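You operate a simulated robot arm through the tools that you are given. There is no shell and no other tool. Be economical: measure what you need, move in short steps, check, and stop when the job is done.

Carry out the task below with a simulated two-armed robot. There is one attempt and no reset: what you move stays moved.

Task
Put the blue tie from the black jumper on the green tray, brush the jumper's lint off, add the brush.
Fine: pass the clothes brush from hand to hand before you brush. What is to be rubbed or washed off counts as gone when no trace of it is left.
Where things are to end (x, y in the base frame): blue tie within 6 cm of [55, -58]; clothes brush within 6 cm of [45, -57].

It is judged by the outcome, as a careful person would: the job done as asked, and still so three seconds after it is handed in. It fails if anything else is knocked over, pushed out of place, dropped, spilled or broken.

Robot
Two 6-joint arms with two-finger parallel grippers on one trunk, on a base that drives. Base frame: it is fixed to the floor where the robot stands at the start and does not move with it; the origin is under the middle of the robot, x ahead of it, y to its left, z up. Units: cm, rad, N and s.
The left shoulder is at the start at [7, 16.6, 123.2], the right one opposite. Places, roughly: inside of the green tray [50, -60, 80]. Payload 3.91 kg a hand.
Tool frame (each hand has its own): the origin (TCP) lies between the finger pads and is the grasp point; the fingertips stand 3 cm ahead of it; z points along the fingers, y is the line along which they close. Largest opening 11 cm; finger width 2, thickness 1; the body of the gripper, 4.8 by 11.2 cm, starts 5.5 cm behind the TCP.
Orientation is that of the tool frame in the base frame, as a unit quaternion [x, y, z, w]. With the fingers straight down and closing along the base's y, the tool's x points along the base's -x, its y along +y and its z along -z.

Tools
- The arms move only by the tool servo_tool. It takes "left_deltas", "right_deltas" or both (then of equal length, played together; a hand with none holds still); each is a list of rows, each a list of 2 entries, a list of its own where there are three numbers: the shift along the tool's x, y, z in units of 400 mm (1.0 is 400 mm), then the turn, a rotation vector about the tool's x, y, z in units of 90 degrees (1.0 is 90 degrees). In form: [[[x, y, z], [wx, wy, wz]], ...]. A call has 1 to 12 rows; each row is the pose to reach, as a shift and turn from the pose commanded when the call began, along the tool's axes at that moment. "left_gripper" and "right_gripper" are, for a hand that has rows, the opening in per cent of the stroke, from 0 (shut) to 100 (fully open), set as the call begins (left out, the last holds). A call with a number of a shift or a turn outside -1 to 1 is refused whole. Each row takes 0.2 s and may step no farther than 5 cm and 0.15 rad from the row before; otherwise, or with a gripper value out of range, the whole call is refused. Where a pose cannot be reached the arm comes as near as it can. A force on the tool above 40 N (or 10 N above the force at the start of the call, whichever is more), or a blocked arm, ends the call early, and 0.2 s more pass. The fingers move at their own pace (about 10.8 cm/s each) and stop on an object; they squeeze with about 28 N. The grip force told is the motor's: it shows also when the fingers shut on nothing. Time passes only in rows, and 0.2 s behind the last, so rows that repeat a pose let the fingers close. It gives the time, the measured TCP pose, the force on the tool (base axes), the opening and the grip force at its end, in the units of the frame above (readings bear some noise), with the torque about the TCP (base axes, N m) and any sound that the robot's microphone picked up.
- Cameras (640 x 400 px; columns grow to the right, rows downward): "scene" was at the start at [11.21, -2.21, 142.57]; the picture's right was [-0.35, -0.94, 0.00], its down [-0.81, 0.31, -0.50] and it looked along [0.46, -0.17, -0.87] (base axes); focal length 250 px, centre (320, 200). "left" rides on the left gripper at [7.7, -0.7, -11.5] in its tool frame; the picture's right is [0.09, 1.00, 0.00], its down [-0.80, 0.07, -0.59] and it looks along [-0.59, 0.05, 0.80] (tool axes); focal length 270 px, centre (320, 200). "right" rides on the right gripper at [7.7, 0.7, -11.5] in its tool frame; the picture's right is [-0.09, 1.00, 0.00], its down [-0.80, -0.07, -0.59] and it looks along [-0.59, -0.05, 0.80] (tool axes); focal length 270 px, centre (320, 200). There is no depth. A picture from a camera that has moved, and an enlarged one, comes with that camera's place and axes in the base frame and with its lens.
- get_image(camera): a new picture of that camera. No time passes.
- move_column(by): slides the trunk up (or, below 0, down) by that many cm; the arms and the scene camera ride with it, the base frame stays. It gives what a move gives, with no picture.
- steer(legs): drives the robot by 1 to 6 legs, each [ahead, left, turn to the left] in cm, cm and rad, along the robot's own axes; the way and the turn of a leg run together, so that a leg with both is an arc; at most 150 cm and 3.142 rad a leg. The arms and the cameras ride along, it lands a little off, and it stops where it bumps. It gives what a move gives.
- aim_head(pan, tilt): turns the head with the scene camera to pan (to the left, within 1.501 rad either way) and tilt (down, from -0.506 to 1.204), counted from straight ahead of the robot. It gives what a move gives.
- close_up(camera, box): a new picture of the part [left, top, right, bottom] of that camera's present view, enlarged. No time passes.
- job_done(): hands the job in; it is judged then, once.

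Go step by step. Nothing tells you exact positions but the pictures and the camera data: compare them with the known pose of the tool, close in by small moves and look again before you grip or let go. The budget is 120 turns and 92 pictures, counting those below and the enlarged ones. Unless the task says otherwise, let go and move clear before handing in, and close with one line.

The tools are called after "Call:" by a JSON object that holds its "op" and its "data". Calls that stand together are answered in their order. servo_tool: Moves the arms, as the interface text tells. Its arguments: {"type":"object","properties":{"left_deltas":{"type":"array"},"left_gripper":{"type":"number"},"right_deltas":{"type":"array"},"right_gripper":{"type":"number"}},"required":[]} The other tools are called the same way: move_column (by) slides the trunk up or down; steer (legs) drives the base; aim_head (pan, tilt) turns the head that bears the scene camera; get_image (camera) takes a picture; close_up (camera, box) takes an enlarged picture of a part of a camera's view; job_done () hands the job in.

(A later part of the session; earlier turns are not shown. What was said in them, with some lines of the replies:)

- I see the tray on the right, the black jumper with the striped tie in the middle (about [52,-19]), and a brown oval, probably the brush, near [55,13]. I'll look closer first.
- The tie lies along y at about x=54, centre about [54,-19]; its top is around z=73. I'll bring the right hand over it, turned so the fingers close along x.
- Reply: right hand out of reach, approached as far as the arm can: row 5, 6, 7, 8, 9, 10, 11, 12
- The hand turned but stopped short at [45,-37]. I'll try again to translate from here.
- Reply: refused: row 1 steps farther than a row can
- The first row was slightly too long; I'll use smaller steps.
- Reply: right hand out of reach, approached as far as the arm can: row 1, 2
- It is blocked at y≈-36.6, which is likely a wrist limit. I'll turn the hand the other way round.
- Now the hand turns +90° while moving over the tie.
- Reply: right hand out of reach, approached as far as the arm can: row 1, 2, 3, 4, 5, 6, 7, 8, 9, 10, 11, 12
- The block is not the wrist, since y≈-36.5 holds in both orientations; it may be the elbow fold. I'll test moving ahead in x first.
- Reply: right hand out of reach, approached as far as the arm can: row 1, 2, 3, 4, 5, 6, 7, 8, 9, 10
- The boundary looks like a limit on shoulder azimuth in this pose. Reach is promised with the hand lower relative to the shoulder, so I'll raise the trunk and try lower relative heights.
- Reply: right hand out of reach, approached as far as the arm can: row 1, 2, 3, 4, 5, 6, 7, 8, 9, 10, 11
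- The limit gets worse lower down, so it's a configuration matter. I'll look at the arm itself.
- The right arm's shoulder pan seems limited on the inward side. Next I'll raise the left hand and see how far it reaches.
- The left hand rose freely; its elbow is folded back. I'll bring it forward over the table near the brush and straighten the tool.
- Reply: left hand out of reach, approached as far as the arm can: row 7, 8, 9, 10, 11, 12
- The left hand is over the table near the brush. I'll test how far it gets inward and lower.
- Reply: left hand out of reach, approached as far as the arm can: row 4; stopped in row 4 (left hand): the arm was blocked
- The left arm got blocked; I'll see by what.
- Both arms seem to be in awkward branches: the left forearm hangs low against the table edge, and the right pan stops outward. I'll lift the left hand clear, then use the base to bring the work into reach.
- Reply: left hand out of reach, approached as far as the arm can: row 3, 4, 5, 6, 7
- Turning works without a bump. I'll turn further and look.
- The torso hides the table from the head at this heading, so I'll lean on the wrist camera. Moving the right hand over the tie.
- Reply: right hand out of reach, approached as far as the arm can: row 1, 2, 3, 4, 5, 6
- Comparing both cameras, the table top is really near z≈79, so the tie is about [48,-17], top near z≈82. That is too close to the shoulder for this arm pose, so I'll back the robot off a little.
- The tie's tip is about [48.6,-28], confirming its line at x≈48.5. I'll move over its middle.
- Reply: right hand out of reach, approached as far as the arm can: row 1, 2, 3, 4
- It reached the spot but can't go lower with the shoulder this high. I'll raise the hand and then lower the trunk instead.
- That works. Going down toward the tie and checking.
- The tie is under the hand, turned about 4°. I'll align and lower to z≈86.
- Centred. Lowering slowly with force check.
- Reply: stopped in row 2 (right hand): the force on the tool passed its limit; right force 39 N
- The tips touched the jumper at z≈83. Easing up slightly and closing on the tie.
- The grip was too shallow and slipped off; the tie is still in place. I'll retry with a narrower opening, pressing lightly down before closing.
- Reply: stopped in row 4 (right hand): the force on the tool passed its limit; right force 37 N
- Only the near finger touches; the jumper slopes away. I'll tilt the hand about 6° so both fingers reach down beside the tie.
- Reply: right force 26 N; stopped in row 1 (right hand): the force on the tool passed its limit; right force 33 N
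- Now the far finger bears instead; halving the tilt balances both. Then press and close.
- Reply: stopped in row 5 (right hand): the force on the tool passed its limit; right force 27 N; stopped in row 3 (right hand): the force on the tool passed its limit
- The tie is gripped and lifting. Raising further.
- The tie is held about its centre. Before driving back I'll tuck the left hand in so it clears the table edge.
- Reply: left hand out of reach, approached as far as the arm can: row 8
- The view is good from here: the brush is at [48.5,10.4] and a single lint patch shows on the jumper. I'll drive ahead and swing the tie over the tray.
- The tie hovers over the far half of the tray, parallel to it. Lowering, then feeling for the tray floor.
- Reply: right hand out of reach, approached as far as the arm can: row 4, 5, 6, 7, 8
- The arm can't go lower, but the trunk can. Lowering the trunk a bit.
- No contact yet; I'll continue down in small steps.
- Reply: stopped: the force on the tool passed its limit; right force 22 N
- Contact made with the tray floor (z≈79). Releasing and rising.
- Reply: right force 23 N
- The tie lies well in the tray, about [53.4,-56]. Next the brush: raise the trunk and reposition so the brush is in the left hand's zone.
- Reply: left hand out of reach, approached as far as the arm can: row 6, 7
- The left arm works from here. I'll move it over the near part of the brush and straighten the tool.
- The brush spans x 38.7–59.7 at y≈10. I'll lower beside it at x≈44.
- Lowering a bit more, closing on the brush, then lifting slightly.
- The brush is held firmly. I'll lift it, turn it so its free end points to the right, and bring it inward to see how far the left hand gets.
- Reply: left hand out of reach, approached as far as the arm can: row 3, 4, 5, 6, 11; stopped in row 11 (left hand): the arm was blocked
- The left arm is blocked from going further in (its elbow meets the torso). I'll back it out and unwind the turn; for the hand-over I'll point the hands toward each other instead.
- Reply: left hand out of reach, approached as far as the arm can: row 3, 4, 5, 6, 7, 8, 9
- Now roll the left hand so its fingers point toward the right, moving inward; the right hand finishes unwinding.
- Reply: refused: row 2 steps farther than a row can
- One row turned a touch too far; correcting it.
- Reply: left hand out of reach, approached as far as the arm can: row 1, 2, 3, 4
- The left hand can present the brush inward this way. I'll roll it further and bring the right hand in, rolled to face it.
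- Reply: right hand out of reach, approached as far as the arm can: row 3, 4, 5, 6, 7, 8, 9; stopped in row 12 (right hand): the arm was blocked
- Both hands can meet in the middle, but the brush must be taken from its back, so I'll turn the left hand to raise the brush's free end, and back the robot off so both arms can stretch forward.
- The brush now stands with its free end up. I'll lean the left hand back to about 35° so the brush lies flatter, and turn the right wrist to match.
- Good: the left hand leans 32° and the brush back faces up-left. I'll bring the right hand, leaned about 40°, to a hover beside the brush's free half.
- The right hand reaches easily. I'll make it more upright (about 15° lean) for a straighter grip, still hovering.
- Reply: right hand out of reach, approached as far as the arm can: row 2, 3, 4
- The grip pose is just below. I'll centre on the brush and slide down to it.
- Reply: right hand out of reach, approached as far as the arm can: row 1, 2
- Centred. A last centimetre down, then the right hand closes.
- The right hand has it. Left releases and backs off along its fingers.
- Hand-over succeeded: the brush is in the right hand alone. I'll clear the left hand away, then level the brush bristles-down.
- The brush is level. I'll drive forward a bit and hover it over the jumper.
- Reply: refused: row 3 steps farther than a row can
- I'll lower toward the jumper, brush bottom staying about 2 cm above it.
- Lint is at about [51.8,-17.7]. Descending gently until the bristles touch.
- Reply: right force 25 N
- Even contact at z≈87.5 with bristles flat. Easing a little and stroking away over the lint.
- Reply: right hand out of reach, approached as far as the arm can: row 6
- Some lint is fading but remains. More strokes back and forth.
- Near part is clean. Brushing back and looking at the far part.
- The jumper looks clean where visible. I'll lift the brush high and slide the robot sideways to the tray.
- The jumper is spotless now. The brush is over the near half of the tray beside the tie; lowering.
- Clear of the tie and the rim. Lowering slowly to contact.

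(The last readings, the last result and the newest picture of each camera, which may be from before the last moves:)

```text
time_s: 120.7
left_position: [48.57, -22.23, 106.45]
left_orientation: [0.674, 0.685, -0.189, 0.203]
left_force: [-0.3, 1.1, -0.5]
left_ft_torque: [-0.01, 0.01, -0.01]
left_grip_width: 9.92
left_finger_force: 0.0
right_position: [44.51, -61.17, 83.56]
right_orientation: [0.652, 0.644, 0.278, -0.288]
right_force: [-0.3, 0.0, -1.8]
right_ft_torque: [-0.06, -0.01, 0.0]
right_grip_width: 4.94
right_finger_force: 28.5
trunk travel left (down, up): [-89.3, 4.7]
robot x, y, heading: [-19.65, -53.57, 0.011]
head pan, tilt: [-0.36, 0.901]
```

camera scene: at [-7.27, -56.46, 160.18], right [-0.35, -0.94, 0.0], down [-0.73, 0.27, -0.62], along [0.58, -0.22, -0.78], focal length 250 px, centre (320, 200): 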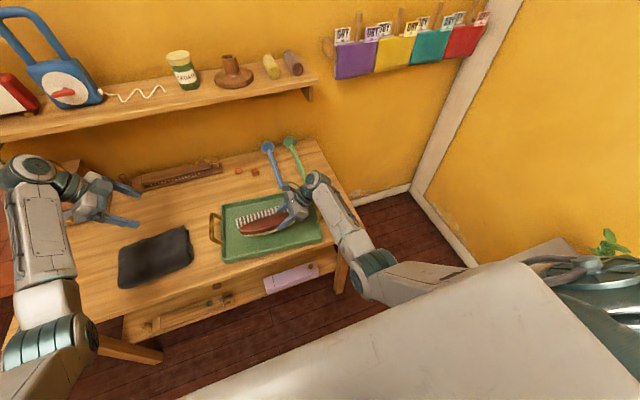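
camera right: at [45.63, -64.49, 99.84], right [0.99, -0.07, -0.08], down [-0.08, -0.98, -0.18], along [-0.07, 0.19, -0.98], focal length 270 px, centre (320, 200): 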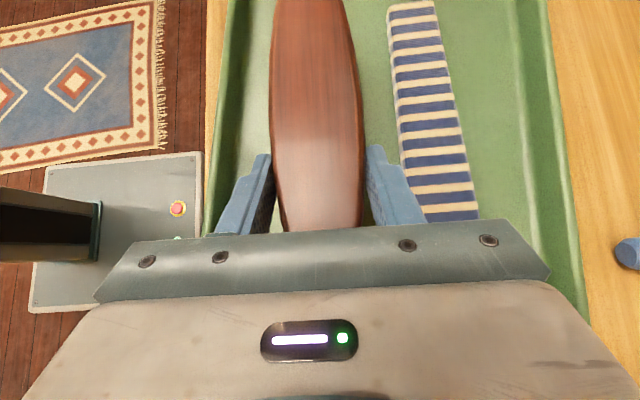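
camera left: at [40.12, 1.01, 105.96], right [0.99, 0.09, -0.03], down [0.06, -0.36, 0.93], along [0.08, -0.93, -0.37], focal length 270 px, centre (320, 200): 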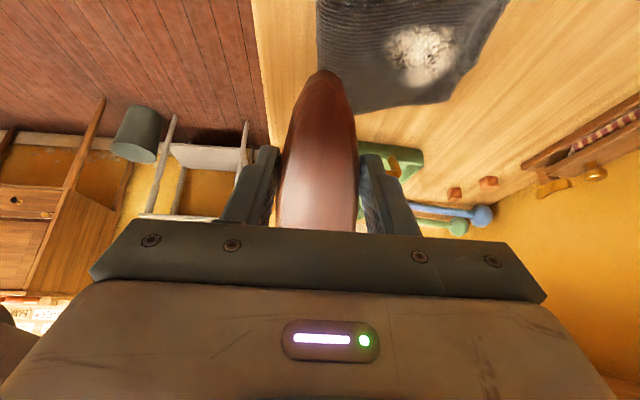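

Call:
{"op": "servo_tool", "data": {"right_deltas": [[[-0.004, 0, 0.0036], [0, 0, 0]], [[-0.008, 0, 0.0073], [0, 0, 0]]]}}

Call:
{"op": "servo_tool", "data": {"right_deltas": [[[-0.004, 0, 0.0036], [0, 0, 0]], [[-0.007, 0, 0.0065], [0, 0, 0]]]}}

```text
time_s: 121.3
left_position: [48.56, -22.36, 106.41]
left_orientation: [0.674, 0.685, -0.189, 0.203]
left_force: [-0.3, -0.7, 0.8]
left_ft_torque: [0.01, -0.01, -0.02]
left_grip_width: 9.91
left_finger_force: 0.2
right_position: [44.41, -61.24, 83.15]
right_orientation: [0.653, 0.643, 0.277, -0.289]
right_force: [1.1, -0.2, -1.6]
right_ft_torque: [-0.06, -0.04, -0.03]
right_grip_width: 4.96
right_finger_force: 28.2
trunk travel left (down, up): [-89.3, 4.7]
robot x, y, heading: [-19.18, -54.17, 0.002]
head pan, tilt: [-0.36, 0.901]
```

```text
time_s: 121.9
left_position: [48.39, -22.25, 106.5]
left_orientation: [0.674, 0.685, -0.187, 0.203]
left_force: [0.2, -0.1, -0.8]
left_ft_torque: [0.01, 0.04, 0.01]
left_grip_width: 9.9
left_finger_force: 0.1
right_position: [44.58, -61.18, 83.1]
right_orientation: [0.652, 0.643, 0.281, -0.286]
right_force: [-0.7, -2.4, 12.3]
right_ft_torque: [-0.35, -0.14, -0.05]
right_grip_width: 4.95
right_finger_force: 28.2
trunk travel left (down, up): [-89.3, 4.7]
robot x, y, heading: [-19.47, -53.66, 0.007]
head pan, tilt: [-0.36, 0.901]
```

Bristles rest on the tray floor. Release and lift straight up.

Call:
{"op": "servo_tool", "data": {"right_deltas": [[[0.001, 0, -0.001], [0, 0, 0]], [[0.001, 0, -0.001], [0, 0, 0]], [[0.001, 0, -0.001], [0, 0, 0]]], "right_gripper": 61}}

Call:
{"op": "servo_tool", "data": {"right_deltas": [[[0.02, 0, -0.018], [0, 0, 0]], [[0.05, 0, -0.046], [0, 0, 0]], [[0.1, 0, -0.092], [0, 0, 0]], [[0.16, 0, -0.15], [0, 0, 0]], [[0.22, 0, -0.2], [0, 0, 0]], [[0.28, 0, -0.26], [0, 0, 0]], [[0.34, 0, -0.31], [0, 0, 0]]]}}

Call:
{"op": "get_image", "data": {"camera": "right"}}

Call:
{"op": "get_image", "data": {"camera": "scene"}}

```text
time_s: 122.7
left_position: [48.58, -22.25, 106.52]
left_orientation: [0.674, 0.685, -0.188, 0.202]
left_force: [-0.2, -0.6, -0.1]
left_ft_torque: [-0.03, 0.01, -0.01]
left_grip_width: 9.91
left_finger_force: 0.1
right_position: [44.41, -61.29, 82.99]
right_orientation: [0.653, 0.643, 0.278, -0.288]
right_force: [-0.5, -0.3, 0.3]
right_ft_torque: [-0.01, -0.04, 0.02]
right_grip_width: 6.69
right_finger_force: 0.1
trunk travel left (down, up): [-89.3, 4.7]
robot x, y, heading: [-19.6, -53.9, -0.001]
head pan, tilt: [-0.36, 0.901]
```

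```text
time_s: 124.3
left_position: [48.53, -22.14, 106.5]
left_orientation: [0.674, 0.685, -0.188, 0.203]
left_force: [-1.1, 0.8, 0.5]
left_ft_torque: [-0.01, -0.02, -0.04]
left_grip_width: 9.89
left_finger_force: 0.0
right_position: [44.75, -61.15, 101.39]
right_orientation: [0.654, 0.643, 0.278, -0.287]
right_force: [0.0, -0.1, 0.4]
right_ft_torque: [-0.03, 0.02, -0.01]
right_grip_width: 6.72
right_finger_force: 0.0
trunk travel left (down, up): [-89.3, 4.7]
robot x, y, heading: [-19.8, -53.99, 0.005]
head pan, tilt: [-0.36, 0.901]
```

```text
17 pictures are left
camera right: at [45.73, -64.43, 114.79], right [0.99, -0.07, -0.08], down [-0.08, -0.98, -0.18], along [-0.07, 0.19, -0.98], focal length 270 px, centre (320, 200)
```

right: 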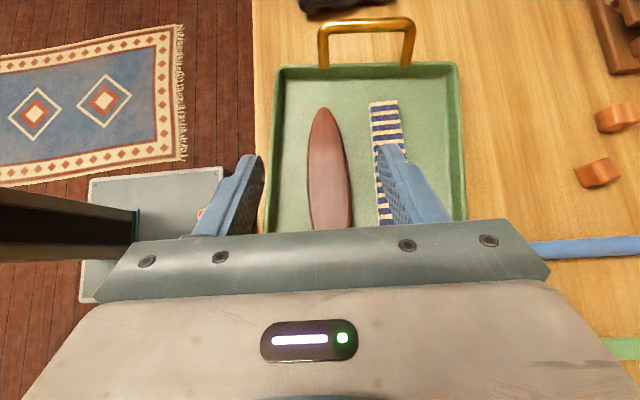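

```text
16 pictures are left
camera scene: at [-7.39, -56.37, 160.19], right [-0.35, -0.94, 0.0], down [-0.73, 0.27, -0.62], along [0.58, -0.22, -0.78], focal length 250 px, centre (320, 200)
```

scene: 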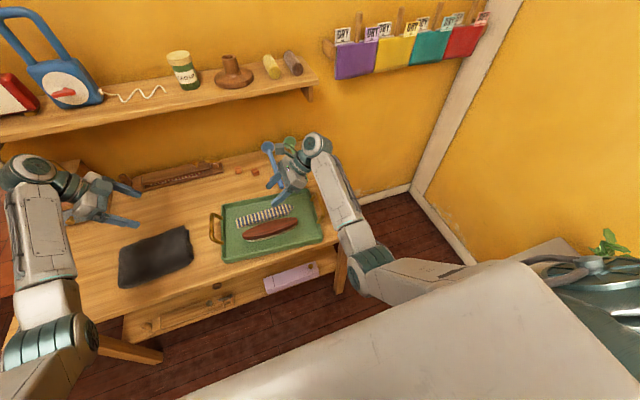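

Tie (about [53,-56]) and brush (about [44.5,-56.5]) lie in the tray, and both hands are clear. One last look at the jumper.

Call:
{"op": "close_up", "data": {"camera": "scene", "box": [105, 190, 335, 300]}}

```text
2.78 times, centred on (220, 245) of scene
camera zoom: at [-7.39, -56.37, 160.19], right [-0.35, -0.94, 0.0], down [-0.73, 0.27, -0.62], along [0.58, -0.22, -0.78], focal length 695 px, centre (598, 75)
```

zoom: 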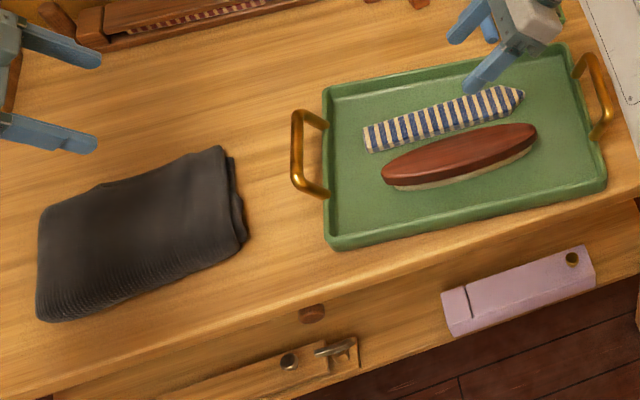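

The jumper is clean and still in its place, and the tie and brush rest in the tray. I'm handing in.

Call:
{"op": "job_done", "data": {}}

```text
The job is handed in.
```

The job is handed in: the blue tie is on the green tray at about [53, -56] and the brush beside it at about [44.5, -56.5]. The brush was passed from the left hand to the right before brushing, and no lint shows on the jumper in the last pictures.
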